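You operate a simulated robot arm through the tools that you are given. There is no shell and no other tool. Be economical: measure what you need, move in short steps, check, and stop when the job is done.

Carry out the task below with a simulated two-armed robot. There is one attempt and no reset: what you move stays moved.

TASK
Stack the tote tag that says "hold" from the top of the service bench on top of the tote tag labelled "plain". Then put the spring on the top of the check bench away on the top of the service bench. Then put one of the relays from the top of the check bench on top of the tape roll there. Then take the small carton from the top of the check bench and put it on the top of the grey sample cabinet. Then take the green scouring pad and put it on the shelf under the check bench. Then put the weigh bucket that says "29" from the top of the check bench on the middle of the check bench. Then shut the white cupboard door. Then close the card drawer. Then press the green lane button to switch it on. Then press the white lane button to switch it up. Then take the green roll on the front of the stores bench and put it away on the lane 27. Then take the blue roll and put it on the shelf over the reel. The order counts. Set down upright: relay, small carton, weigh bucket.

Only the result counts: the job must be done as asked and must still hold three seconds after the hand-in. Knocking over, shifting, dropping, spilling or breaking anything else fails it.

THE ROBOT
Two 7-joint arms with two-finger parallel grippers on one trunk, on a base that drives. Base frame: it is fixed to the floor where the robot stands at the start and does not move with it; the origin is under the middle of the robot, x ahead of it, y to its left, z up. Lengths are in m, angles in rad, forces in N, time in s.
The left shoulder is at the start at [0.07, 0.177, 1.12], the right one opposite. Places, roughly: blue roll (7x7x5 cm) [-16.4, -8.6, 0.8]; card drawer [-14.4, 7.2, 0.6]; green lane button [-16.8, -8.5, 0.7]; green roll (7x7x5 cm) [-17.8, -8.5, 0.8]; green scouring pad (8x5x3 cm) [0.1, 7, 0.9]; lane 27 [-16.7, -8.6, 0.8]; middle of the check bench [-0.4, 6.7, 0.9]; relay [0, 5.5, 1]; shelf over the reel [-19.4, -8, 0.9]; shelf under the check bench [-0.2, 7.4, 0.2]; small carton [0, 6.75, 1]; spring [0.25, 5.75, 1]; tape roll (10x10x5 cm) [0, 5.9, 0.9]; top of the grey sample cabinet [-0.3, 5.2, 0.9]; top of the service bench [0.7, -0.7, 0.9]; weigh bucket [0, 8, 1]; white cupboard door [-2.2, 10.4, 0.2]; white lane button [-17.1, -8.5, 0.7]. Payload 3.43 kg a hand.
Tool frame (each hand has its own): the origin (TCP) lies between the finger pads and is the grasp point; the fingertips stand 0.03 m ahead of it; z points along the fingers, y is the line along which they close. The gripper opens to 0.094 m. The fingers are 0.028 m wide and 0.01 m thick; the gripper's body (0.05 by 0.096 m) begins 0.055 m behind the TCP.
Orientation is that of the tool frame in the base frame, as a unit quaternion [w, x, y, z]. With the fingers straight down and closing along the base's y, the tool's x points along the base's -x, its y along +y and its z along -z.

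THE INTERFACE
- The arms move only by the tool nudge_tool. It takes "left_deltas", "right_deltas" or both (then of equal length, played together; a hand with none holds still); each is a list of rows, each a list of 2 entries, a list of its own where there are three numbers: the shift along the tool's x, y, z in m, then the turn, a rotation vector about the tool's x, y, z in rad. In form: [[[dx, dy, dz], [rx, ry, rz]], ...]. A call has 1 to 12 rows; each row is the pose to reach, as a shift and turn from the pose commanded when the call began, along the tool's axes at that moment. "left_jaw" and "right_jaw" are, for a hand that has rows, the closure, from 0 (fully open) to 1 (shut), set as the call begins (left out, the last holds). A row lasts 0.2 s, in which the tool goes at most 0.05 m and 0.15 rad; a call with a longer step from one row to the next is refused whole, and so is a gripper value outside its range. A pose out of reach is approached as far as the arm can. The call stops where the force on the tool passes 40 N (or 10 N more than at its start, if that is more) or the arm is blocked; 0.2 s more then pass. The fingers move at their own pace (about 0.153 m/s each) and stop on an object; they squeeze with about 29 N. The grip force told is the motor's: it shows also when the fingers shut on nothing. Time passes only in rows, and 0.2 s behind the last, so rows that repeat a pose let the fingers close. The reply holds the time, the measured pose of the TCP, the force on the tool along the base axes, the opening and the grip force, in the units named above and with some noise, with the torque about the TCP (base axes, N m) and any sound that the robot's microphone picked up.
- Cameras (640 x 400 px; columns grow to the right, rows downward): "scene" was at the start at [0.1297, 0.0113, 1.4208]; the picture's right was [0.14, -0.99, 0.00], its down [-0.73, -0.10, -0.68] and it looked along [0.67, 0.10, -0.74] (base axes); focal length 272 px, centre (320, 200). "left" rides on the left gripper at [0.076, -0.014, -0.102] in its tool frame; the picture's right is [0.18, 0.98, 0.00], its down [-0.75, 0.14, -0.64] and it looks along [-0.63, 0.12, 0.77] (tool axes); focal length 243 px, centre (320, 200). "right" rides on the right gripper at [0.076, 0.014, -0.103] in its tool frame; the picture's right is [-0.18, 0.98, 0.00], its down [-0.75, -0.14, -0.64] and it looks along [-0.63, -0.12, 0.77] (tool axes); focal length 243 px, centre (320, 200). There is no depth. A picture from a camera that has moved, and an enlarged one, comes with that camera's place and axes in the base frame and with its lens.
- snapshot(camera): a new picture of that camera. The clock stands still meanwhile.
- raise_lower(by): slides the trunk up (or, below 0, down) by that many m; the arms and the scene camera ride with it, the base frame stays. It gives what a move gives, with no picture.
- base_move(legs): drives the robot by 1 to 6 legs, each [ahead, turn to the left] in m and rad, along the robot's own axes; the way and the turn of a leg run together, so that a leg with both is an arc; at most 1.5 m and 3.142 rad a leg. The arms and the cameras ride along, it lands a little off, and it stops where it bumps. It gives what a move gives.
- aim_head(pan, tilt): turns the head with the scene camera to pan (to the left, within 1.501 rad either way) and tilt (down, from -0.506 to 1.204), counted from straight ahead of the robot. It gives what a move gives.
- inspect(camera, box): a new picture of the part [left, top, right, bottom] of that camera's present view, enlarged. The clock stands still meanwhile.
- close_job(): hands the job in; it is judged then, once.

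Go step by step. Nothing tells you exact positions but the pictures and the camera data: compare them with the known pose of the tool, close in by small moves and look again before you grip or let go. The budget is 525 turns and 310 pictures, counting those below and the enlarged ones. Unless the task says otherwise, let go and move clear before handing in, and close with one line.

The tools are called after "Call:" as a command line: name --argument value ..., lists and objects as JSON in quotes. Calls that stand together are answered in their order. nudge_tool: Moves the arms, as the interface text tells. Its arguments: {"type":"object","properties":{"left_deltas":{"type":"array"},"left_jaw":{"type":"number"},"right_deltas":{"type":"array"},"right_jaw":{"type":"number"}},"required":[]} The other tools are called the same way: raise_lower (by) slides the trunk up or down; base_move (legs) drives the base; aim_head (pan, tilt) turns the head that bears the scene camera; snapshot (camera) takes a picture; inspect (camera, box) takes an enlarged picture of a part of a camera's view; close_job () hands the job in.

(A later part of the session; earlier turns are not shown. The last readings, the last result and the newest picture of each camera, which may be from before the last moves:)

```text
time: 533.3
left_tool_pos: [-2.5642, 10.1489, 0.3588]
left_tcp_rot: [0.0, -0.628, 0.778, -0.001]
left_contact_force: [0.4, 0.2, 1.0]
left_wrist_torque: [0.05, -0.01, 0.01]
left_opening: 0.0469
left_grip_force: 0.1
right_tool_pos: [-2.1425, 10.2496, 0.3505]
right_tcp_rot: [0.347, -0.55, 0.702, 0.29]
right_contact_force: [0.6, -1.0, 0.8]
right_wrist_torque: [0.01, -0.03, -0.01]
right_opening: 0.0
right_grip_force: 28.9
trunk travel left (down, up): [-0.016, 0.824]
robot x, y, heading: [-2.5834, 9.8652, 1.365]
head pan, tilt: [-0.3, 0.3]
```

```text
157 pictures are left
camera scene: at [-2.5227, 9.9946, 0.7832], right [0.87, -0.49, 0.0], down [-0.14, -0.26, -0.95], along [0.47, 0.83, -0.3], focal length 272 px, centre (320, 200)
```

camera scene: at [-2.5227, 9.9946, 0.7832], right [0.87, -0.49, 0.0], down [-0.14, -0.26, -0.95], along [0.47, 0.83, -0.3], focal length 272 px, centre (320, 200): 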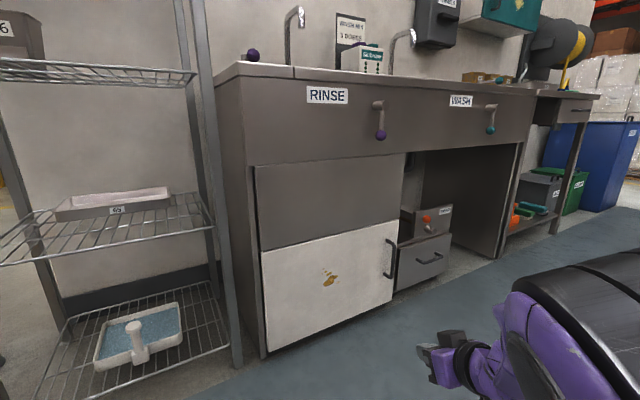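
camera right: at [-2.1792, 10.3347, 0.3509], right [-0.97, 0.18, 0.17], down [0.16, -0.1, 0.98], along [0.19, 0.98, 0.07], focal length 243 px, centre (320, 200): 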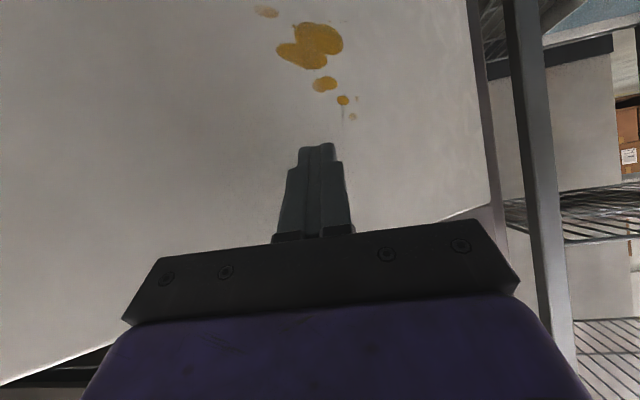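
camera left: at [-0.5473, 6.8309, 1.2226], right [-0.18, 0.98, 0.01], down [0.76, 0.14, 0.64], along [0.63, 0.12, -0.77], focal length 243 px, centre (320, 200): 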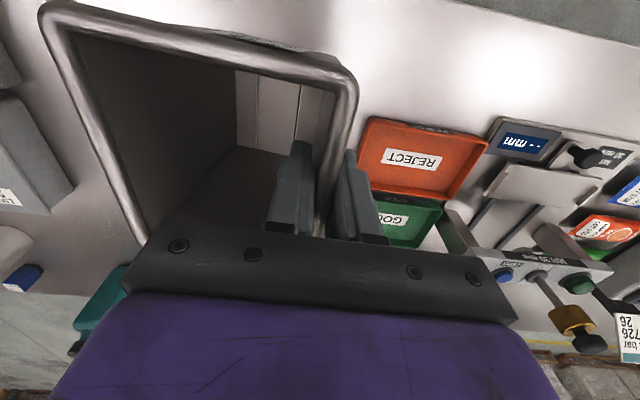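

The door is flush. Next: the card drawer at about [-14.4,7.2]. Restoring arms, raising the trunk, and turning to face −x to plan the way.

Call:
raise_lower --by 0.4

Call:
raise_lower --by 0.35

Call:
nudge_tool --right_deltas '[[[0, 0, -0.02], [0, 0.14, 0]], [[0, 0, -0.04], [0, 0.28, 0]], [[0, 0, -0.06], [0, 0.42, 0]], [[0, 0, -0.08], [0, 0.56, 0]], [[0, 0, -0.1], [0, 0.7, 0]], [[0, 0, -0.12], [0, 0.82, 0]], [[0, 0, -0.14], [0, 0.94, 0]]]'

Call:
base_move --legs '[[-0.7, 0], [0, 1.777]]'

Call:
aim_head --pan 0 --tilt 0.15

Call:
snapshot --camera "scene"

```text
time: 537.1
left_tool_pos: [-2.5625, 10.1497, 0.7578]
left_tcp_rot: [-0.001, -0.629, 0.777, 0.0]
left_contact_force: [-0.5, -0.5, 0.4]
left_wrist_torque: [0.03, 0.01, -0.03]
left_opening: 0.0471
left_grip_force: 0.0
right_tool_pos: [-2.1434, 10.2491, 0.751]
right_tcp_rot: [0.348, -0.55, 0.701, 0.29]
right_contact_force: [0.5, -0.3, 0.1]
right_wrist_torque: [0.0, -0.02, -0.01]
right_opening: 0.0
right_grip_force: 29.4
trunk travel left (down, up): [-0.416, 0.424]
robot x, y, heading: [-2.5801, 9.8645, 1.363]
head pan, tilt: [-0.3, 0.3]
```

```text
time: 540.5
left_tool_pos: [-2.5636, 10.1497, 1.1076]
left_tcp_rot: [-0.001, -0.628, 0.778, -0.001]
left_contact_force: [0.6, 0.0, 0.0]
left_wrist_torque: [0.0, 0.04, -0.01]
left_opening: 0.0471
left_grip_force: 0.0
right_tool_pos: [-2.1431, 10.2487, 1.1008]
right_tcp_rot: [0.348, -0.55, 0.702, 0.29]
right_contact_force: [-0.2, -0.6, -0.2]
right_wrist_torque: [-0.02, -0.02, -0.01]
right_opening: 0.0002
right_grip_force: 29.4
trunk travel left (down, up): [-0.766, 0.074]
robot x, y, heading: [-2.5788, 9.8629, 1.359]
head pan, tilt: [-0.3, 0.3]
```

```text
time: 542.1
left_tool_pos: [-2.5643, 10.1492, 1.1085]
left_tcp_rot: [0.0, -0.629, 0.778, -0.002]
left_contact_force: [0.0, -0.2, -0.9]
left_wrist_torque: [0.01, 0.01, 0.02]
left_opening: 0.0469
left_grip_force: 0.1
right_tool_pos: [-2.1414, 10.1562, 1.1748]
right_tcp_rot: [-0.012, -0.622, 0.783, 0.014]
right_contact_force: [-0.4, 0.7, 0.1]
right_wrist_torque: [0.03, 0.01, 0.0]
right_opening: 0.0
right_grip_force: 28.8
right hand out of reach, approached as far as the arm can: row 2, 3, 4, 5, 6, 7
trunk travel left (down, up): [-0.766, 0.074]
robot x, y, heading: [-2.5805, 9.8659, 1.361]
head pan, tilt: [-0.3, 0.3]
```

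```text
time: 550.3
left_tool_pos: [-2.993, 9.112, 1.107]
left_tcp_rot: [0.0, 1.0, 0.016, 0.002]
left_contact_force: [-0.2, -0.2, 0.2]
left_wrist_torque: [-0.02, -0.02, -0.03]
left_opening: 0.047
left_grip_force: 0.1
right_tool_pos: [-3.1016, 9.5192, 1.1725]
right_tcp_rot: [0.021, 1.0, 0.006, 0.001]
right_contact_force: [0.4, -1.1, 0.3]
right_wrist_torque: [0.0, -0.03, -0.03]
right_opening: 0.0
right_grip_force: 28.2
trunk travel left (down, up): [-0.766, 0.074]
robot x, y, heading: [-2.7104, 9.1624, -3.109]
head pan, tilt: [-0.3, 0.3]
```

```text
time: 551.1
left_tool_pos: [-2.9924, 9.1114, 1.1071]
left_tcp_rot: [-0.001, 1.0, 0.016, 0.001]
left_contact_force: [-0.3, 0.0, 0.7]
left_wrist_torque: [0.0, 0.01, 0.03]
left_opening: 0.0468
left_grip_force: 0.1
right_tool_pos: [-3.1029, 9.5189, 1.1728]
right_tcp_rot: [0.021, 1.0, 0.006, 0.0]
right_contact_force: [-0.5, -0.6, 0.8]
right_wrist_torque: [-0.02, 0.01, -0.02]
right_opening: 0.0
right_grip_force: 28.8
trunk travel left (down, up): [-0.766, 0.074]
robot x, y, heading: [-2.7108, 9.1656, -3.109]
head pan, tilt: [0.0, 0.15]
```

```text
156 pictures are left
camera scene: at [-2.854, 9.16, 1.5472], right [-0.03, 1.0, 0.0], down [0.15, 0.01, -0.99], along [-0.99, -0.03, -0.15], focal length 272 px, centre (320, 200)
```

scene: 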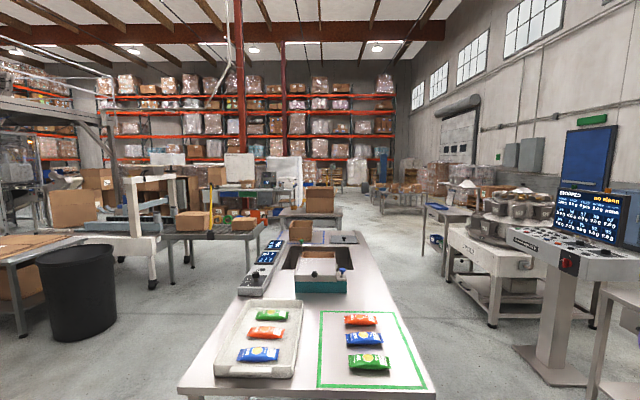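

A table lies ahead; the left aisle at y≈8.0 looks wider. I'll shift over there and look again.

Call:
base_move --legs '[[0, 1.54], [1.15, 0], [0, -1.571]]'

Call:
snapshot --camera "scene"

```text
time: 564.6
left_tool_pos: [-2.9349, 7.9647, 1.1079]
left_tcp_rot: [-0.001, 1.0, 0.023, 0.001]
left_contact_force: [-0.2, 0.1, 0.0]
left_wrist_torque: [-0.04, 0.03, -0.01]
left_opening: 0.0471
left_grip_force: 0.0
right_tool_pos: [-3.0515, 8.3706, 1.1725]
right_tcp_rot: [0.021, 1.0, 0.014, 0.001]
right_contact_force: [-0.3, 0.4, -0.2]
right_wrist_torque: [-0.02, 0.04, -0.03]
right_opening: 0.0
right_grip_force: 29.3
trunk travel left (down, up): [-0.766, 0.074]
robot x, y, heading: [-2.6536, 8.0246, -3.089]
head pan, tilt: [0.0, 0.15]
```

```text
155 pictures are left
camera scene: at [-2.7969, 8.0154, 1.5473], right [-0.05, 1.0, 0.0], down [0.15, 0.01, -0.99], along [-0.99, -0.05, -0.15], focal length 272 px, centre (320, 200)
```

scene: 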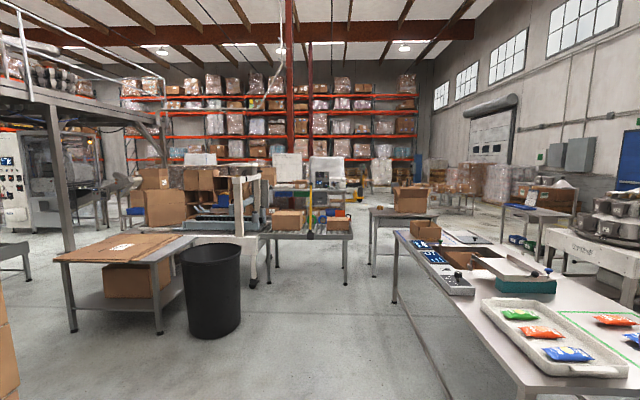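

The left aisle is blocked by a conveyor. I'll check the right-hand aisle at y≈9.9 instead.

Call:
base_move --legs '[[0, -1.62], [1.0, 0], [0.85, 0], [0, 1.571]]'

Call:
snapshot --camera "scene"

```text
time: 581.5
left_tool_pos: [-2.9861, 9.8042, 1.1067]
left_tcp_rot: [0.0, 1.0, 0.01, 0.001]
left_contact_force: [0.0, 0.1, 0.5]
left_wrist_torque: [0.01, -0.02, -0.01]
left_opening: 0.0471
left_grip_force: 0.1
right_tool_pos: [-3.0911, 10.2142, 1.1717]
right_tcp_rot: [0.021, 1.0, 0.001, 0.001]
right_contact_force: [-1.1, -0.4, 0.0]
right_wrist_torque: [0.0, 0.0, -0.01]
right_opening: 0.0
right_grip_force: 28.7
trunk travel left (down, up): [-0.766, 0.074]
robot x, y, heading: [-2.7065, 9.8537, -3.116]
head pan, tilt: [0.0, 0.15]
```

```text
154 pictures are left
camera scene: at [-2.8475, 9.8517, 1.5473], right [-0.02, 1.0, 0.0], down [0.15, 0.0, -0.99], along [-0.99, -0.02, -0.15], focal length 272 px, centre (320, 200)
```

scene: 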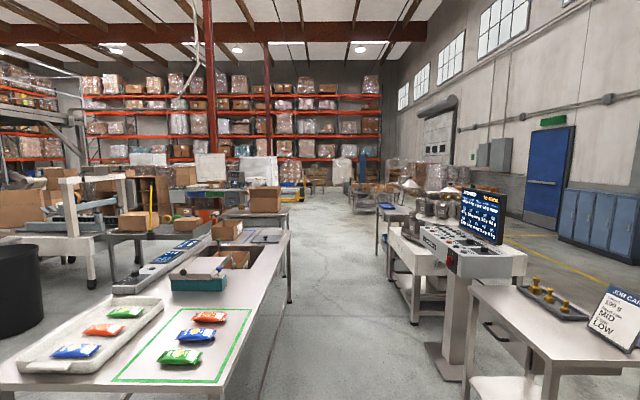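

The aisle (y≈9.55–10.55) is clear. Driving along it at y≈10.

Call:
base_move --legs '[[0, -0.085], [1.4, 0], [0, 0.04], [1.4, 0], [1.4, 0]]'

Call:
snapshot --camera "scene"

```text
time: 602.4
left_tool_pos: [-7.1454, 9.9529, 1.107]
left_tcp_rot: [-0.001, 1.0, -0.022, 0.002]
left_contact_force: [-1.1, -0.4, 0.9]
left_wrist_torque: [0.03, -0.01, 0.0]
left_opening: 0.0472
left_grip_force: 0.0
right_tool_pos: [-7.2216, 10.368, 1.1724]
right_tcp_rot: [0.022, 0.999, -0.031, 0.0]
right_contact_force: [-0.5, -0.6, -0.1]
right_wrist_torque: [0.01, 0.01, 0.0]
right_opening: 0.0
right_grip_force: 28.6
trunk travel left (down, up): [-0.766, 0.074]
robot x, y, heading: [-6.8577, 9.985, 3.103]
head pan, tilt: [0.0, 0.15]
```

```text
153 pictures are left
camera scene: at [-7.0019, 9.9906, 1.5473], right [0.04, 1.0, 0.0], down [0.15, -0.01, -0.99], along [-0.99, 0.04, -0.15], focal length 272 px, centre (320, 200)
```

scene: 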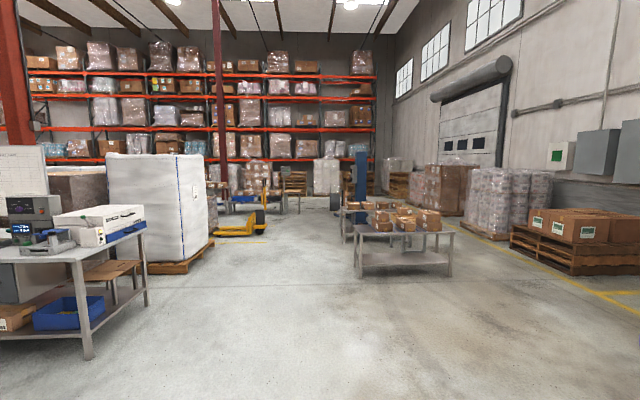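

Call:
base_move --legs '[[0, 0.15], [1.45, 0], [1.45, 0], [1.3, 0]]'

Call:
aim_head --pan 0.3 --tilt 0.2

Call:
snapshot --camera "scene"

```text
time: 623.2
left_tool_pos: [-11.3122, 9.4367, 1.1076]
left_tcp_rot: [-0.001, 0.998, 0.066, 0.0]
left_contact_force: [0.3, -0.3, 0.8]
left_wrist_torque: [0.0, 0.02, -0.01]
left_opening: 0.0469
left_grip_force: 0.2
right_tool_pos: [-11.4597, 9.8319, 1.1729]
right_tcp_rot: [0.022, 0.998, 0.055, 0.002]
right_contact_force: [-0.3, -0.6, -0.2]
right_wrist_torque: [0.0, -0.02, -0.02]
right_opening: 0.0002
right_grip_force: 29.4
trunk travel left (down, up): [-0.766, 0.074]
robot x, y, heading: [-11.0351, 9.5185, -3.01]
head pan, tilt: [0.0, 0.15]
```

```text
time: 624.0
left_tool_pos: [-11.3117, 9.4358, 1.1078]
left_tcp_rot: [0.0, 0.998, 0.066, 0.001]
left_contact_force: [0.2, -0.4, 0.0]
left_wrist_torque: [0.0, -0.01, -0.02]
left_opening: 0.0472
left_grip_force: 0.0
right_tool_pos: [-11.46, 9.8326, 1.1718]
right_tcp_rot: [0.022, 0.998, 0.055, 0.003]
right_contact_force: [1.1, 0.2, -0.4]
right_wrist_torque: [0.01, -0.01, 0.04]
right_opening: 0.0001
right_grip_force: 28.2
trunk travel left (down, up): [-0.766, 0.074]
robot x, y, heading: [-11.0377, 9.519, -3.007]
head pan, tilt: [0.3, 0.201]
```

```text
152 pictures are left
camera scene: at [-11.1712, 9.4718, 1.5426], right [-0.42, 0.91, 0.0], down [0.18, 0.08, -0.98], along [-0.89, -0.41, -0.2], focal length 272 px, centre (320, 200)
```

scene: 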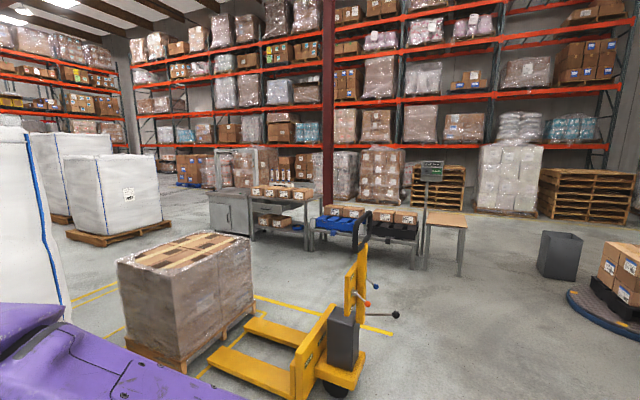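

Call:
inspect --camera "scene" --box '[190, 140, 480, 300]'

```text
2.21 times, centred on (335, 220) of scene
camera zoom: at [-11.1712, 9.4718, 1.5426], right [-0.42, 0.91, 0.0], down [0.18, 0.08, -0.98], along [-0.89, -0.41, -0.2], focal length 600 px, centre (287, 156)
```

zoom: 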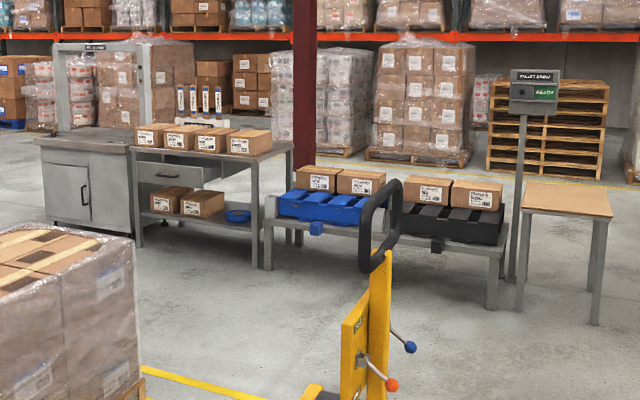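

The open card drawer is in the table at x≈-14.5 (front facing +x), at y≈7.17, z≈0.65. I'll pass right of the pallet jack, to x≈-13.75, then turn down to y≈7.2.

Call:
base_move --legs '[[0, -0.21], [1.4, 0], [1.25, 0], [0, 1.641]]'

Call:
aim_head --pan 0.0 --tilt 0.4

Call:
snapshot --camera "scene"

```text
time: 641.8
left_tool_pos: [-13.6129, 9.5687, 1.1082]
left_tcp_rot: [-0.001, 0.706, 0.708, -0.001]
left_contact_force: [0.0, 0.5, 0.1]
left_wrist_torque: [0.0, -0.01, 0.03]
left_opening: 0.047
left_grip_force: 0.0
right_tool_pos: [-14.0235, 9.4717, 1.172]
right_tcp_rot: [0.016, 0.712, 0.702, 0.017]
right_contact_force: [0.4, 0.4, 0.3]
right_wrist_torque: [0.01, 0.03, 0.0]
right_opening: 0.0
right_grip_force: 29.2
trunk travel left (down, up): [-0.766, 0.074]
robot x, y, heading: [-13.6601, 9.851, -1.565]
head pan, tilt: [0.3, 0.201]
```

```text
time: 642.6
left_tool_pos: [-13.6134, 9.5677, 1.1075]
left_tcp_rot: [-0.001, 0.706, 0.708, 0.0]
left_contact_force: [0.1, 0.4, -0.5]
left_wrist_torque: [-0.01, 0.02, 0.0]
left_opening: 0.0467
left_grip_force: 0.1
right_tool_pos: [-14.0241, 9.4725, 1.1731]
right_tcp_rot: [0.016, 0.713, 0.701, 0.017]
right_contact_force: [0.2, -0.3, -0.3]
right_wrist_torque: [-0.02, -0.02, 0.02]
right_opening: 0.0
right_grip_force: 29.7
trunk travel left (down, up): [-0.766, 0.074]
robot x, y, heading: [-13.661, 9.857, -1.561]
head pan, tilt: [0.0, 0.4]
```

```text
150 pictures are left
camera scene: at [-13.6569, 9.7088, 1.5241], right [-1.0, -0.01, 0.0], down [0.0, 0.39, -0.92], along [0.01, -0.92, -0.39], focal length 272 px, centre (320, 200)
```

scene: 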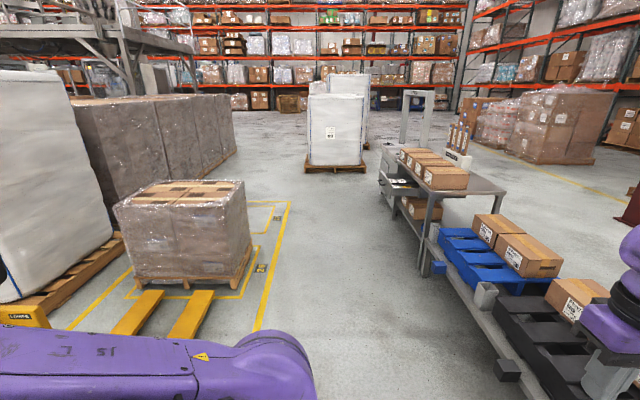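

Call:
base_move --legs '[[1.5, 0], [1.5, 0], [0, -1.58]]'

Call:
nudge_tool --right_deltas '[[[0, 0, 0], [0, -0.14, 0]], [[0, 0, 0], [0, -0.28, 0]], [[0, 0, 0], [0, -0.42, 0]], [[0, 0, 0], [0, -0.56, 0]], [[0, 0, 0], [0, -0.7, 0]], [[0, 0, 0], [0, -0.84, 0]], [[0, 0, 0], [0, -0.96, 0]], [[0, 0, 0], [0, -0.96, 0]]]'

Call:
aim_head --pan -0.3 --tilt 0.6

Call:
snapshot --camera "scene"

```text
time: 661.1
left_tool_pos: [-14.0051, 6.7895, 1.1083]
left_tcp_rot: [-0.001, 0.999, -0.035, 0.001]
left_contact_force: [-0.4, 0.5, -0.9]
left_wrist_torque: [-0.02, -0.02, 0.03]
left_opening: 0.0471
left_grip_force: 0.0
right_tool_pos: [-14.0705, 7.2069, 1.1711]
right_tcp_rot: [0.023, 0.999, -0.046, -0.001]
right_contact_force: [-0.1, 0.6, -0.7]
right_wrist_torque: [0.0, 0.02, 0.02]
right_opening: 0.0
right_grip_force: 29.0
trunk travel left (down, up): [-0.766, 0.074]
robot x, y, heading: [-13.7205, 6.815, 3.074]
head pan, tilt: [0.0, 0.4]
```

```text
time: 662.9
left_tool_pos: [-14.0047, 6.7894, 1.108]
left_tcp_rot: [0.0, 0.999, -0.035, 0.001]
left_contact_force: [-0.2, 0.8, 0.1]
left_wrist_torque: [0.03, 0.02, 0.0]
left_opening: 0.0468
left_grip_force: 0.1
right_tool_pos: [-14.0914, 7.2505, 1.157]
right_tcp_rot: [0.004, 0.885, -0.054, -0.463]
right_contact_force: [-0.1, 0.2, 0.1]
right_wrist_torque: [-0.01, -0.01, 0.0]
right_opening: 0.0
right_grip_force: 29.1
right hand out of reach, approached as far as the arm can: row 1, 2, 3, 4, 5, 6, 7, 8
trunk travel left (down, up): [-0.766, 0.074]
robot x, y, heading: [-13.724, 6.8125, 3.074]
head pan, tilt: [0.0, 0.4]
```

```text
time: 663.7
left_tool_pos: [-14.0051, 6.7903, 1.1077]
left_tcp_rot: [-0.001, 0.999, -0.035, 0.001]
left_contact_force: [-0.1, 0.0, -0.6]
left_wrist_torque: [0.0, -0.01, -0.02]
left_opening: 0.0471
left_grip_force: 0.1
right_tool_pos: [-14.0911, 7.2506, 1.1578]
right_tcp_rot: [0.003, 0.885, -0.055, -0.462]
right_contact_force: [0.8, 0.2, 1.0]
right_wrist_torque: [0.01, -0.01, 0.0]
right_opening: 0.0002
right_grip_force: 28.9
trunk travel left (down, up): [-0.766, 0.074]
robot x, y, heading: [-13.7198, 6.8167, 3.076]
head pan, tilt: [-0.3, 0.6]
```

```text
149 pictures are left
camera scene: at [-13.8515, 6.8496, 1.5059], right [0.36, 0.93, 0.0], down [0.53, -0.2, -0.83], along [-0.77, 0.3, -0.56], focal length 272 px, centre (320, 200)
```

scene: 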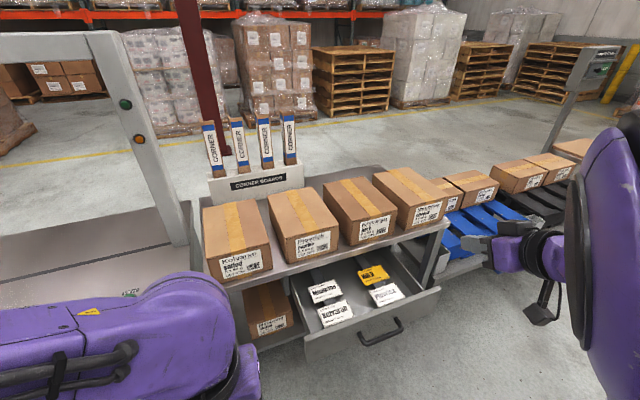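

Drawer front at x≈-14.27, y 6.96–7.49, centre 7.22. Lowering the trunk 0.5 with the fist 15 cm in front of it.

Call:
raise_lower --by -0.4

Call:
raise_lower --by -0.1

Call:
snapshot --camera "right"

Call:
snapshot --camera "scene"

```text
time: 667.5
left_tool_pos: [-14.0047, 6.7903, 0.709]
left_tcp_rot: [-0.001, 0.999, -0.035, 0.001]
left_contact_force: [0.8, -0.1, 0.7]
left_wrist_torque: [-0.01, 0.05, -0.04]
left_opening: 0.0469
left_grip_force: 0.1
right_tool_pos: [-14.0913, 7.2508, 0.7557]
right_tcp_rot: [0.004, 0.885, -0.055, -0.462]
right_contact_force: [-0.1, -0.4, -0.5]
right_wrist_torque: [-0.01, 0.03, -0.03]
right_opening: 0.0
right_grip_force: 28.7
trunk travel left (down, up): [-0.366, 0.474]
robot x, y, heading: [-13.7177, 6.8155, 3.079]
head pan, tilt: [-0.3, 0.6]
```

```text
time: 668.8
left_tool_pos: [-14.0049, 6.7899, 0.6088]
left_tcp_rot: [-0.002, 0.999, -0.035, 0.001]
left_contact_force: [-0.1, 0.4, 0.7]
left_wrist_torque: [-0.02, 0.0, 0.03]
left_opening: 0.0471
left_grip_force: 0.1
right_tool_pos: [-14.0914, 7.2505, 0.6561]
right_tcp_rot: [0.004, 0.886, -0.055, -0.461]
right_contact_force: [0.6, -0.4, 0.4]
right_wrist_torque: [-0.03, 0.02, 0.04]
right_opening: 0.0
right_grip_force: 29.3
trunk travel left (down, up): [-0.266, 0.574]
robot x, y, heading: [-13.7219, 6.8174, 3.077]
head pan, tilt: [-0.3, 0.6]
```

```text
148 pictures are left
camera right: at [-13.9643, 7.2232, 0.6539], right [-0.2, -0.96, 0.21], down [0.11, 0.19, 0.98], along [-0.97, 0.21, 0.07], focal length 243 px, centre (320, 200)
```

right: 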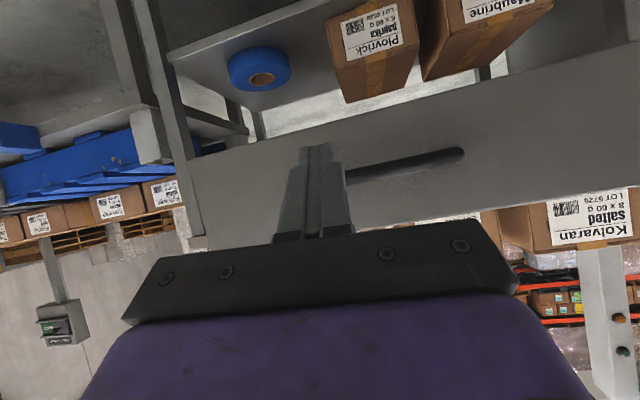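

```text
147 pictures are left
camera scene: at [-13.8513, 6.8496, 1.0059], right [0.36, 0.93, 0.0], down [0.53, -0.2, -0.83], along [-0.77, 0.3, -0.56], focal length 272 px, centre (320, 200)
```

scene: 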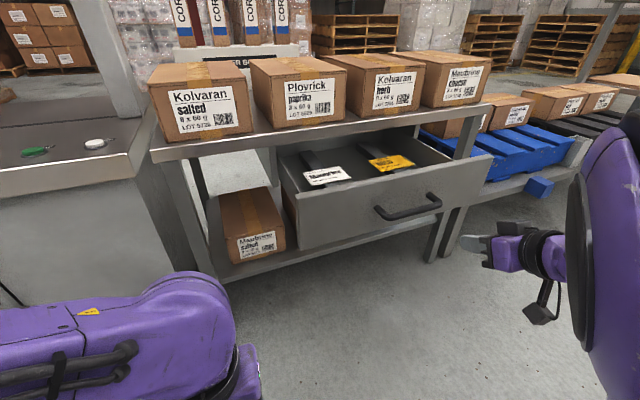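

Call:
raise_lower --by 0.025

Call:
base_move --legs '[[0.2, 0.03]]'

Call:
snapshot --camera "scene"

```text
time: 669.5
left_tool_pos: [-14.0048, 6.7896, 0.6323]
left_tcp_rot: [-0.001, 0.999, -0.035, 0.001]
left_contact_force: [-0.1, 0.0, 0.2]
left_wrist_torque: [-0.02, 0.01, 0.01]
left_opening: 0.0469
left_grip_force: 0.1
right_tool_pos: [-14.0926, 7.2507, 0.6816]
right_tcp_rot: [0.004, 0.885, -0.055, -0.462]
right_contact_force: [0.1, 0.0, -0.8]
right_wrist_torque: [-0.02, -0.02, 0.0]
right_opening: 0.0
right_grip_force: 28.9
trunk travel left (down, up): [-0.291, 0.549]
robot x, y, heading: [-13.7192, 6.8136, 3.078]
head pan, tilt: [-0.3, 0.6]
```

```text
time: 671.1
left_tool_pos: [-14.2022, 6.7956, 0.6318]
left_tcp_rot: [-0.001, 1.0, -0.025, 0.001]
left_contact_force: [-0.2, 0.2, -0.5]
left_wrist_torque: [0.01, 0.0, 0.03]
left_opening: 0.047
left_grip_force: 0.0
right_tool_pos: [-14.2965, 7.2533, 0.681]
right_tcp_rot: [0.009, 0.887, -0.046, -0.46]
right_contact_force: [0.7, -0.2, -0.9]
right_wrist_torque: [0.01, 0.0, 0.03]
right_opening: 0.0
right_grip_force: 29.4
trunk travel left (down, up): [-0.291, 0.549]
robot x, y, heading: [-13.9162, 6.8235, 3.091]
head pan, tilt: [-0.3, 0.6]
```

```text
146 pictures are left
camera scene: at [-14.0492, 6.8585, 1.0307], right [0.34, 0.94, 0.0], down [0.53, -0.19, -0.82], along [-0.78, 0.28, -0.57], focal length 272 px, centre (320, 200)
```

scene: 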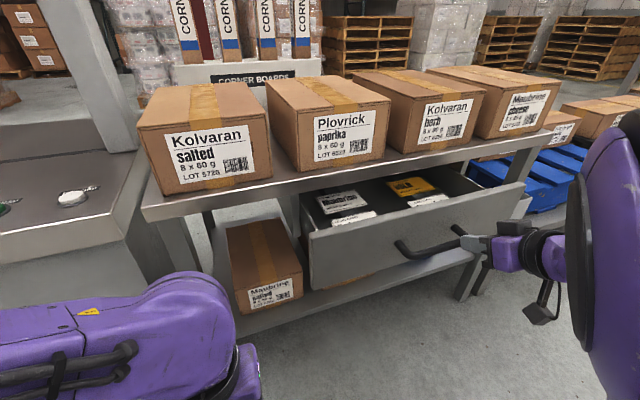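

Call:
base_move --legs '[[0.1, 0.02]]'

Call:
snapshot --camera "scene"

```text
time: 672.3
left_tool_pos: [-14.3016, 6.7948, 0.6327]
left_tcp_rot: [-0.001, 1.0, -0.016, 0.002]
left_contact_force: [0.0, 0.0, -0.9]
left_wrist_torque: [0.03, 0.01, -0.01]
left_opening: 0.0469
left_grip_force: 0.1
right_tool_pos: [-14.4068, 7.2508, 0.6799]
right_tcp_rot: [0.015, 0.887, -0.037, -0.46]
right_contact_force: [0.3, -0.7, 0.0]
right_wrist_torque: [0.02, -0.02, 0.02]
right_opening: 0.0001
right_grip_force: 28.8
trunk travel left (down, up): [-0.291, 0.549]
robot x, y, heading: [-14.0182, 6.8265, 3.113]
head pan, tilt: [-0.3, 0.6]
```

```text
145 pictures are left
camera scene: at [-14.1509, 6.8598, 1.0306], right [0.32, 0.95, 0.0], down [0.54, -0.18, -0.82], along [-0.78, 0.27, -0.57], focal length 272 px, centre (320, 200)
```

scene: 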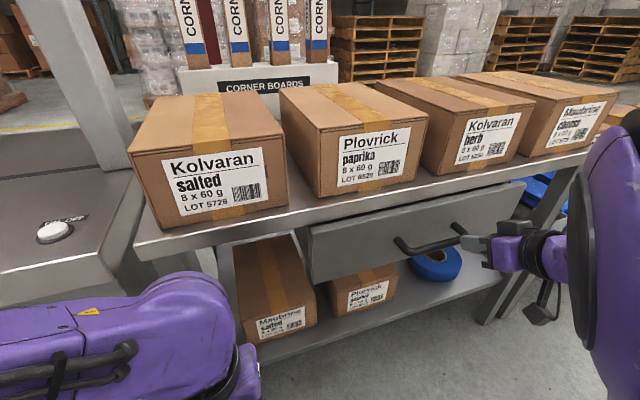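

Call:
base_move --legs '[[0.06, 0]]'

Call:
base_move --legs '[[0.04, 0]]'

Call:
snapshot --camera "scene"

```text
time: 673.1
left_tool_pos: [-14.3185, 6.7933, 0.6333]
left_tcp_rot: [-0.002, 1.0, -0.016, -0.002]
left_contact_force: [-0.5, -0.7, -0.3]
left_wrist_torque: [-0.01, -0.04, 0.01]
left_opening: 0.047
left_grip_force: 0.1
right_tool_pos: [-14.4188, 7.2512, 0.682]
right_tcp_rot: [0.015, 0.887, -0.039, -0.46]
right_contact_force: [25.1, -10.7, 19.4]
right_wrist_torque: [-0.37, -0.26, 0.3]
right_opening: 0.0001
right_grip_force: 29.0
trunk travel left (down, up): [-0.291, 0.549]
robot x, y, heading: [-14.0321, 6.833, 3.104]
head pan, tilt: [-0.3, 0.6]
stopped in leg 1: the force on the tool passed its limit (the readings are from after the stop); the commanded pose is now the measured one
```

```text
time: 673.8
left_tool_pos: [-14.3211, 6.793, 0.6337]
left_tcp_rot: [-0.003, 1.0, -0.017, -0.002]
left_contact_force: [-0.7, 0.2, 0.5]
left_wrist_torque: [-0.02, 0.01, -0.01]
left_opening: 0.0468
left_grip_force: 0.0
right_tool_pos: [-14.4186, 7.2509, 0.6823]
right_tcp_rot: [0.016, 0.887, -0.038, -0.46]
right_contact_force: [31.7, -11.5, 24.5]
right_wrist_torque: [-0.38, -0.24, 0.33]
right_opening: 0.0
right_grip_force: 29.1
trunk travel left (down, up): [-0.291, 0.549]
robot x, y, heading: [-14.0396, 6.8306, 3.102]
head pan, tilt: [-0.3, 0.6]
stopped in leg 1: the force on the tool passed its limit (the readings are from after the stop); the commanded pose is now the measured one
```

```text
144 pictures are left
camera scene: at [-14.1667, 6.8583, 1.0317], right [0.33, 0.94, 0.0], down [0.53, -0.19, -0.83], along [-0.78, 0.28, -0.56], focal length 272 px, centre (320, 200)
```

scene: 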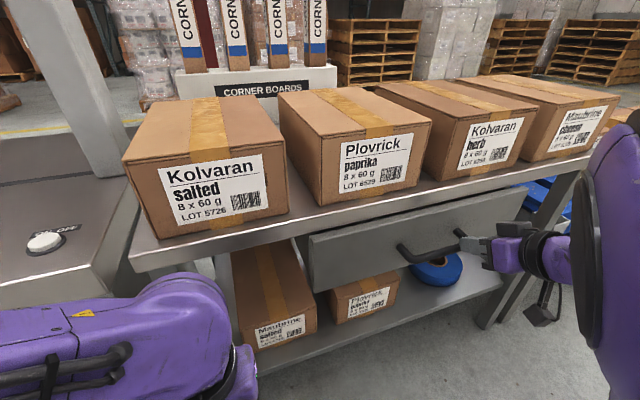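

Firm stop. Backing off to check the drawer.

Call:
base_move --legs '[[-0.35, 0]]'

Call:
snapshot --camera "scene"

Call:
snapshot --camera "right"

```text
time: 676.1
left_tool_pos: [-13.9779, 6.7824, 0.6325]
left_tcp_rot: [0.0, 1.0, -0.021, 0.0]
left_contact_force: [-0.3, 0.2, -0.6]
left_wrist_torque: [0.04, 0.01, 0.04]
left_opening: 0.047
left_grip_force: 0.1
right_tool_pos: [-14.0712, 7.2424, 0.6797]
right_tcp_rot: [0.015, 0.889, -0.043, -0.456]
right_contact_force: [0.0, -0.3, 0.3]
right_wrist_torque: [0.03, 0.03, 0.02]
right_opening: 0.0
right_grip_force: 29.5
trunk travel left (down, up): [-0.291, 0.549]
robot x, y, heading: [-13.6965, 6.8141, 3.09]
head pan, tilt: [-0.3, 0.6]
```

```text
143 pictures are left
camera scene: at [-13.8255, 6.8481, 1.0309], right [0.34, 0.94, 0.0], down [0.53, -0.19, -0.83], along [-0.78, 0.28, -0.56], focal length 272 px, centre (320, 200)
```

scene: 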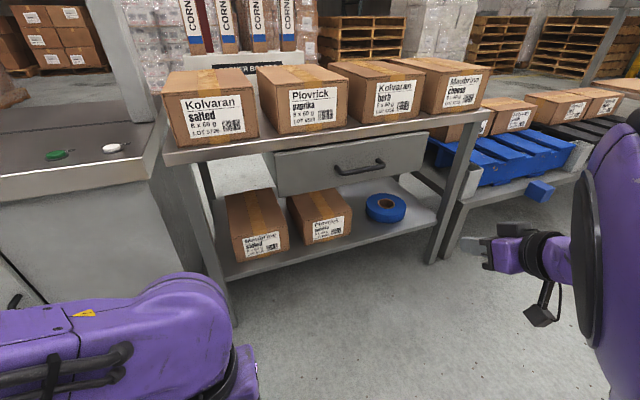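

```text
142 pictures are left
camera right: at [-13.9441, 7.2187, 0.6778], right [-0.17, -0.96, 0.21], down [0.09, 0.2, 0.98], along [-0.98, 0.18, 0.06], focal length 243 px, centre (320, 200)
```

right: 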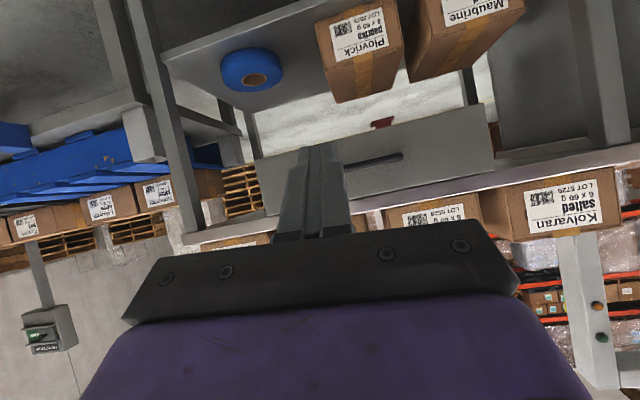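

The drawer is shut. Raising the trunk, untilting the right hand and looking south for the route to the stores bench at [-17,-8.5].

Call:
raise_lower --by 0.4

Call:
nudge_tool --right_deltas '[[[0, 0, -0.02], [0, 0.14, 0]], [[0, 0, -0.04], [0, 0.28, 0]], [[0, 0, -0.06], [0, 0.42, 0]], [[0, 0, -0.08], [0, 0.56, 0]], [[0, 0, -0.1], [0, 0.7, 0]], [[0, 0, -0.12], [0, 0.82, 0]], [[0, 0, -0.14], [0, 0.94, 0]]]'

Call:
base_move --legs '[[-0.15, 0], [0, 1.62]]'

Call:
aim_head --pan 0.0 --tilt 0.15

Call:
snapshot --camera "scene"

```text
time: 679.9
left_tool_pos: [-13.9786, 6.7828, 1.0329]
left_tcp_rot: [0.001, 1.0, -0.021, 0.0]
left_contact_force: [-0.8, 0.2, 0.1]
left_wrist_torque: [-0.02, 0.0, 0.01]
left_opening: 0.047
left_grip_force: 0.0
right_tool_pos: [-14.0745, 7.2421, 1.0792]
right_tcp_rot: [0.015, 0.889, -0.043, -0.456]
right_contact_force: [-0.3, 0.5, -0.2]
right_wrist_torque: [-0.01, 0.03, 0.02]
right_opening: 0.0001
right_grip_force: 29.2
trunk travel left (down, up): [-0.691, 0.149]
robot x, y, heading: [-13.6954, 6.8144, 3.097]
head pan, tilt: [-0.3, 0.6]
```

```text
time: 681.5
left_tool_pos: [-13.9788, 6.7826, 1.0331]
left_tcp_rot: [0.0, 1.0, -0.021, 0.002]
left_contact_force: [-0.6, -0.5, 0.3]
left_wrist_torque: [0.01, 0.01, -0.02]
left_opening: 0.047
left_grip_force: 0.0
right_tool_pos: [-13.9703, 7.2637, 1.1524]
right_tcp_rot: [0.04, 0.999, -0.034, -0.001]
right_contact_force: [0.3, 0.1, 0.1]
right_wrist_torque: [-0.03, -0.02, -0.02]
right_opening: 0.0
right_grip_force: 29.5
right hand out of reach, approached as far as the arm can: row 1, 2, 3, 4, 5, 6, 7
trunk travel left (down, up): [-0.691, 0.149]
robot x, y, heading: [-13.6966, 6.8163, 3.097]
head pan, tilt: [-0.3, 0.6]
```

```text
time: 686.8
left_tool_pos: [-13.4993, 6.5266, 1.033]
left_tcp_rot: [-0.001, 0.701, 0.714, 0.001]
left_contact_force: [0.1, -0.3, -0.5]
left_wrist_torque: [-0.01, -0.01, 0.04]
left_opening: 0.047
left_grip_force: 0.1
right_tool_pos: [-13.9772, 6.5058, 1.152]
right_tcp_rot: [0.03, 0.708, 0.705, 0.027]
right_contact_force: [-0.3, 0.6, -0.6]
right_wrist_torque: [-0.01, -0.01, 0.01]
right_opening: 0.0
right_grip_force: 28.5
trunk travel left (down, up): [-0.691, 0.149]
robot x, y, heading: [-13.5474, 6.8053, -1.558]
head pan, tilt: [-0.3, 0.6]
```

```text
time: 687.7
left_tool_pos: [-13.4985, 6.5257, 1.0336]
left_tcp_rot: [-0.001, 0.701, 0.713, 0.001]
left_contact_force: [-0.6, -0.3, -0.2]
left_wrist_torque: [0.01, -0.02, -0.01]
left_opening: 0.047
left_grip_force: 0.1
right_tool_pos: [-13.9783, 6.5057, 1.1509]
right_tcp_rot: [0.03, 0.709, 0.704, 0.028]
right_contact_force: [-0.3, 0.3, 0.4]
right_wrist_torque: [-0.03, -0.02, -0.01]
right_opening: 0.0001
right_grip_force: 29.2
trunk travel left (down, up): [-0.691, 0.149]
robot x, y, heading: [-13.5464, 6.8065, -1.56]
head pan, tilt: [0.0, 0.15]
```

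```text
141 pictures are left
camera scene: at [-13.5455, 6.6658, 1.4722], right [-1.0, -0.01, 0.0], down [0.0, 0.15, -0.99], along [0.01, -0.99, -0.15], focal length 272 px, centre (320, 200)
```

scene: 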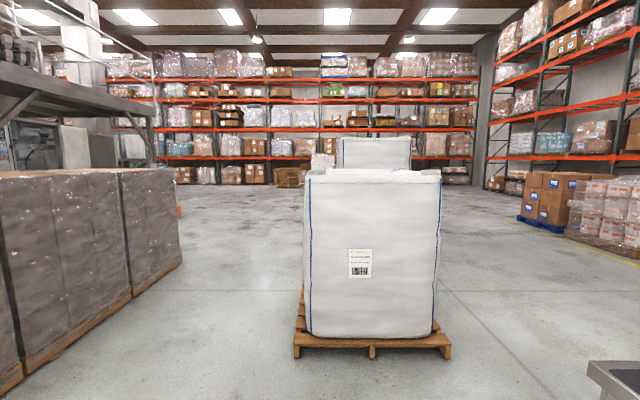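

Bags block straight ahead; the aisle to their left (x≈-12.5) is free. Driving down it.

Call:
base_move --legs '[[0, 0.416], [1.25, 0], [1.25, 0], [0, -0.43], [1.5, 0], [1.5, 0]]'

Call:
snapshot --camera "scene"

```text
time: 716.6
left_tool_pos: [-12.3448, 1.2481, 1.0325]
left_tcp_rot: [0.0, 0.685, 0.729, 0.0]
left_contact_force: [0.4, -0.6, 0.3]
left_wrist_torque: [-0.01, 0.03, -0.01]
left_opening: 0.0471
left_grip_force: 0.1
right_tool_pos: [-12.8255, 1.2044, 1.1513]
right_tcp_rot: [0.03, 0.692, 0.721, 0.029]
right_contact_force: [-0.9, -0.6, 1.6]
right_wrist_torque: [0.0, -0.02, 0.0]
right_opening: 0.0
right_grip_force: 29.0
trunk travel left (down, up): [-0.691, 0.149]
robot x, y, heading: [-12.4089, 1.5269, -1.514]
head pan, tilt: [0.0, 0.15]
```

```text
140 pictures are left
camera scene: at [-12.3993, 1.3842, 1.4723], right [-1.0, -0.06, 0.0], down [-0.01, 0.15, -0.99], along [0.06, -0.99, -0.15], focal length 272 px, centre (320, 200)
```

scene: 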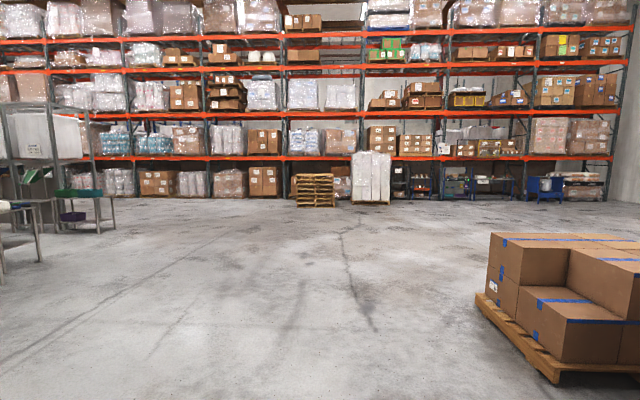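

Driving on past the carton pallet, then diagonally toward [-16.5,-6.3].

Call:
base_move --legs '[[0, -0.06], [1.5, 0], [1.5, 0], [0.7, 0], [0, -0.8], [1.5, 0]]'

Call:
snapshot --camera "scene"

```text
time: 744.2
left_tool_pos: [-13.705, -3.4957, 1.032]
left_tcp_rot: [-0.002, 0.925, 0.379, 0.001]
left_contact_force: [0.9, -0.3, 0.4]
left_wrist_torque: [-0.01, -0.02, -0.03]
left_opening: 0.047
left_grip_force: 0.0
right_tool_pos: [-14.0509, -3.1617, 1.1515]
right_tcp_rot: [0.04, 0.929, 0.367, 0.013]
right_contact_force: [0.1, -0.5, 0.3]
right_wrist_torque: [-0.01, -0.01, 0.01]
right_opening: 0.0
right_grip_force: 28.7
trunk travel left (down, up): [-0.691, 0.149]
robot x, y, heading: [-13.5363, -3.2656, -2.37]
head pan, tilt: [0.0, 0.15]
```

```text
139 pictures are left
camera scene: at [-13.636, -3.3644, 1.4723], right [-0.7, 0.72, 0.0], down [0.11, 0.1, -0.99], along [-0.71, -0.69, -0.15], focal length 272 px, centre (320, 200)
```

scene: 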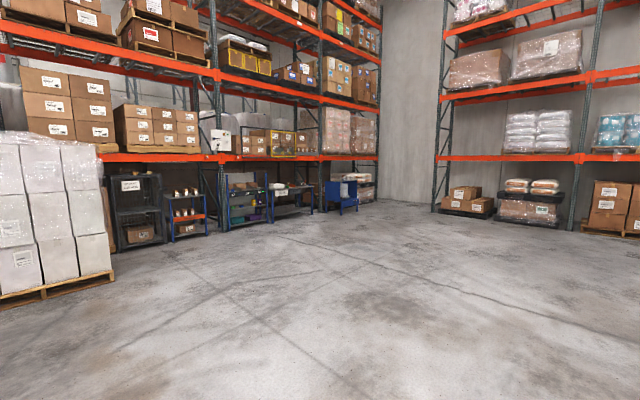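

Call:
inspect --camera "scene" --box '[95, 140, 395, 270]'

```text
2.13 times, centred on (245, 205) of scene
camera zoom: at [-13.636, -3.3644, 1.4723], right [-0.7, 0.72, 0.0], down [0.11, 0.1, -0.99], along [-0.71, -0.69, -0.15], focal length 580 px, centre (480, 189)
```

zoom: 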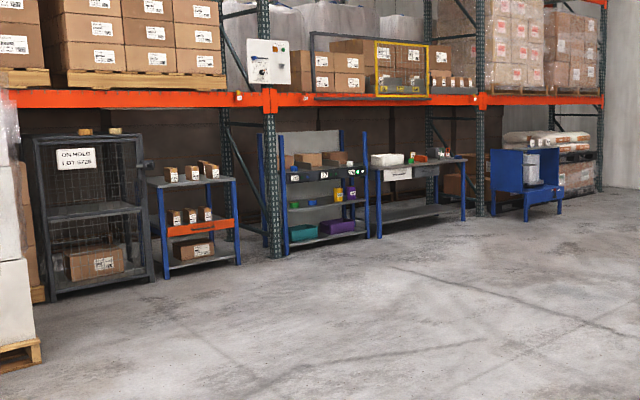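

The stores bench with lane buttons is ahead near [-17,-8.5]. Driving to stand about 1.3 m in front of it.

Call:
base_move --legs '[[0, 0.08], [1.3, 0], [1.3, 0], [1.3, 0], [1.1, 0], [0, 0.72]]'

Call:
aim_head --pan 0.0 --tilt 0.5

Call:
snapshot --camera "scene"

```text
time: 770.7
left_tool_pos: [-16.849, -7.2812, 1.0334]
left_tcp_rot: [-0.001, 0.722, 0.692, 0.001]
left_contact_force: [0.5, -0.7, 0.5]
left_wrist_torque: [-0.03, -0.01, 0.0]
left_opening: 0.0469
left_grip_force: 0.0
right_tool_pos: [-17.3315, -7.2719, 1.1503]
right_tcp_rot: [0.031, 0.729, 0.683, 0.026]
right_contact_force: [0.2, 0.8, 0.0]
right_wrist_torque: [0.0, 0.03, 0.0]
right_opening: 0.0
right_grip_force: 28.9
trunk travel left (down, up): [-0.691, 0.149]
robot x, y, heading: [-16.8814, -6.9939, -1.615]
head pan, tilt: [0.0, 0.15]
```

```text
time: 771.5
left_tool_pos: [-16.8482, -7.2801, 1.0324]
left_tcp_rot: [-0.001, 0.722, 0.691, 0.0]
left_contact_force: [0.5, -0.1, 0.0]
left_wrist_torque: [0.01, 0.02, 0.0]
left_opening: 0.047
left_grip_force: 0.0
right_tool_pos: [-17.3306, -7.2719, 1.1508]
right_tcp_rot: [0.032, 0.729, 0.683, 0.028]
right_contact_force: [0.0, -0.2, -0.4]
right_wrist_torque: [-0.01, 0.0, -0.05]
right_opening: 0.0
right_grip_force: 28.9
trunk travel left (down, up): [-0.691, 0.149]
robot x, y, heading: [-16.884, -6.9975, -1.614]
head pan, tilt: [0.0, 0.499]
```

```text
137 pictures are left
camera scene: at [-16.8881, -7.1368, 1.44], right [-1.0, 0.05, 0.0], down [0.02, 0.48, -0.88], along [-0.04, -0.88, -0.48], focal length 272 px, centre (320, 200)
```

scene: 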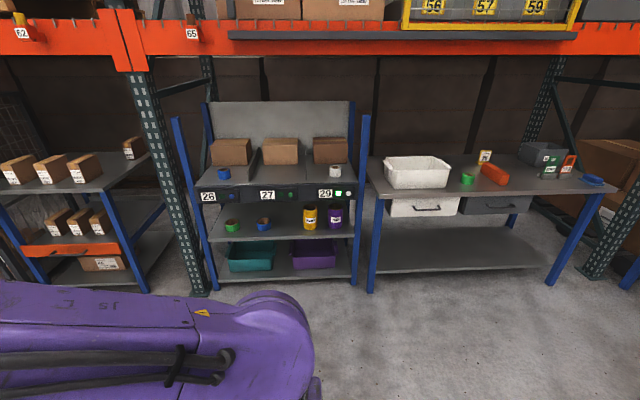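

Call:
inspect --camera "scene" --box '[160, 90, 380, 290]'

Call:
inspect --camera "scene" --box '[360, 130, 640, 300]'

```text
2.00 times, centred on (270, 190) of scene
camera zoom: at [-16.8881, -7.1368, 1.44], right [-1.0, 0.05, 0.0], down [0.02, 0.48, -0.88], along [-0.04, -0.88, -0.48], focal length 544 px, centre (420, 220)
```

zoom: 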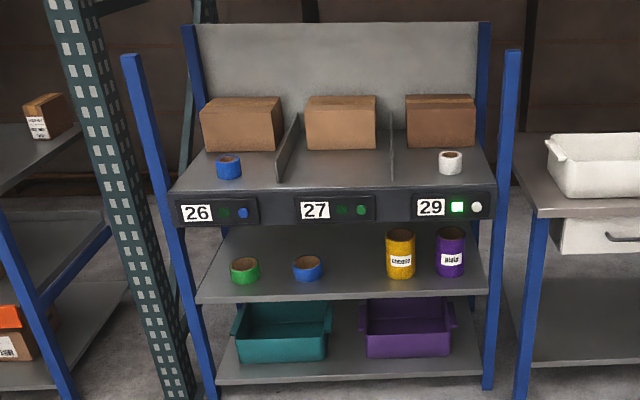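

```text
2.29 times, centred on (500, 215) of scene
camera zoom: at [-16.8881, -7.1368, 1.44], right [-1.0, 0.05, 0.0], down [0.02, 0.48, -0.88], along [-0.04, -0.88, -0.48], focal length 622 px, centre (-91, 166)
```

zoom: 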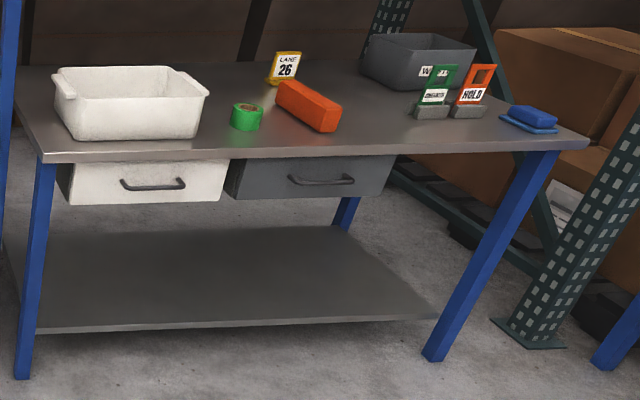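

I see lanes 26/27/29; lane 27's green button ≈[-16.79,-8.47,0.75], lane 29's white one ≈[-17.10,-8.47,0.75]. The blue roll is on lane 26 and the green roll on the bench to the right. Positioning for the green button with the tilted right fist.

Call:
base_move --legs '[[0, 0.7], [0.65, 0], [0, -0.66]]'

Call:
nudge_tool --right_deltas '[[[0, 0, 0], [0, -0.14, 0]], [[0, 0, 0], [0, -0.28, 0]], [[0, 0, 0], [0, -0.42, 0]], [[0, 0, 0], [0, -0.56, 0]], [[0, 0, 0], [0, -0.7, 0]], [[0, 0, 0], [0, -0.84, 0]], [[0, 0, 0], [0, -0.96, 0]], [[0, 0, 0], [0, -0.96, 0]]]'

Call:
raise_lower --by -0.3

Call:
snapshot --camera "scene"

Call:
snapshot --camera "right"

```text
time: 778.8
left_tool_pos: [-16.4641, -7.7994, 1.033]
left_tcp_rot: [0.0, 0.721, 0.693, 0.0]
left_contact_force: [0.7, 0.0, -0.3]
left_wrist_torque: [0.0, 0.03, 0.01]
left_opening: 0.0468
left_grip_force: 0.1
right_tool_pos: [-16.9434, -7.7918, 1.1521]
right_tcp_rot: [0.031, 0.729, 0.684, 0.028]
right_contact_force: [0.5, 0.3, -0.1]
right_wrist_torque: [-0.06, 0.0, 0.01]
right_opening: 0.0001
right_grip_force: 28.7
trunk travel left (down, up): [-0.691, 0.149]
robot x, y, heading: [-16.4952, -7.5144, -1.612]
head pan, tilt: [0.0, 0.499]
```

```text
time: 780.6
left_tool_pos: [-16.4635, -7.7999, 1.0329]
left_tcp_rot: [0.0, 0.721, 0.693, 0.001]
left_contact_force: [-0.3, 0.2, 0.3]
left_wrist_torque: [-0.02, 0.0, -0.01]
left_opening: 0.0469
left_grip_force: 0.0
right_tool_pos: [-16.961, -7.7869, 1.1248]
right_tcp_rot: [0.347, 0.66, 0.59, -0.31]
right_contact_force: [-0.2, 0.9, -0.5]
right_wrist_torque: [0.0, -0.02, -0.02]
right_opening: 0.0
right_grip_force: 29.1
right hand out of reach, approached as far as the arm can: row 1, 2, 3, 4, 5, 6, 7, 8
trunk travel left (down, up): [-0.691, 0.149]
robot x, y, heading: [-16.4997, -7.5149, -1.617]
head pan, tilt: [0.0, 0.499]
```

```text
time: 783.6
left_tool_pos: [-16.4641, -7.7992, 0.7316]
left_tcp_rot: [-0.001, 0.721, 0.693, 0.0]
left_contact_force: [0.6, -0.2, 0.7]
left_wrist_torque: [0.0, 0.0, -0.01]
left_opening: 0.0469
left_grip_force: 0.0
right_tool_pos: [-16.9629, -7.7875, 0.8228]
right_tcp_rot: [0.347, 0.66, 0.59, -0.309]
right_contact_force: [0.0, -0.2, 0.7]
right_wrist_torque: [0.02, -0.05, 0.01]
right_opening: 0.0
right_grip_force: 29.2
trunk travel left (down, up): [-0.391, 0.449]
robot x, y, heading: [-16.496, -7.5127, -1.617]
head pan, tilt: [0.0, 0.499]
```

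```text
134 pictures are left
camera scene: at [-16.5029, -7.6559, 1.1399], right [-1.0, 0.04, 0.0], down [0.02, 0.48, -0.88], along [-0.04, -0.88, -0.48], focal length 272 px, centre (320, 200)
```

scene: 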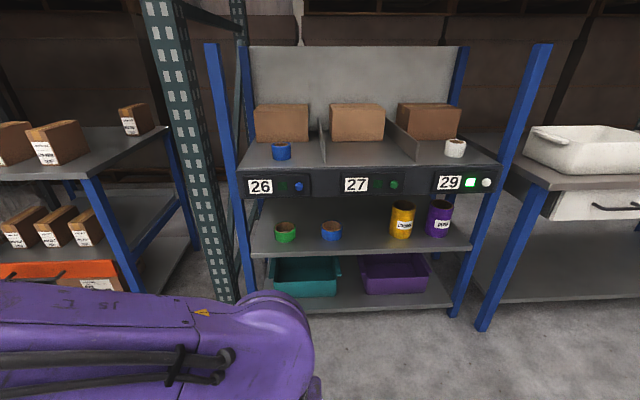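

```text
133 pictures are left
camera right: at [-16.9385, -7.6619, 0.8209], right [0.96, -0.17, 0.24], down [-0.22, 0.11, 0.97], along [-0.19, -0.98, 0.07], focal length 243 px, centre (320, 200)
```

right: 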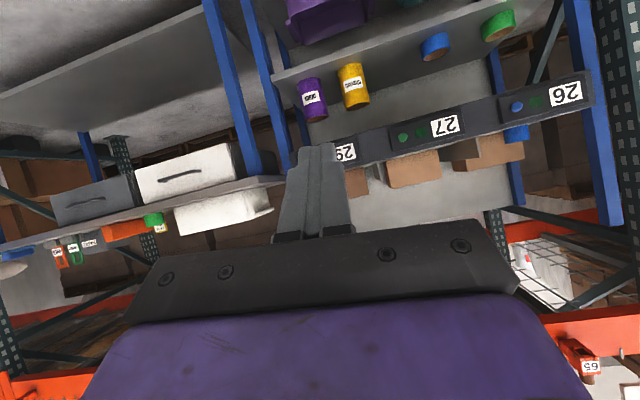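

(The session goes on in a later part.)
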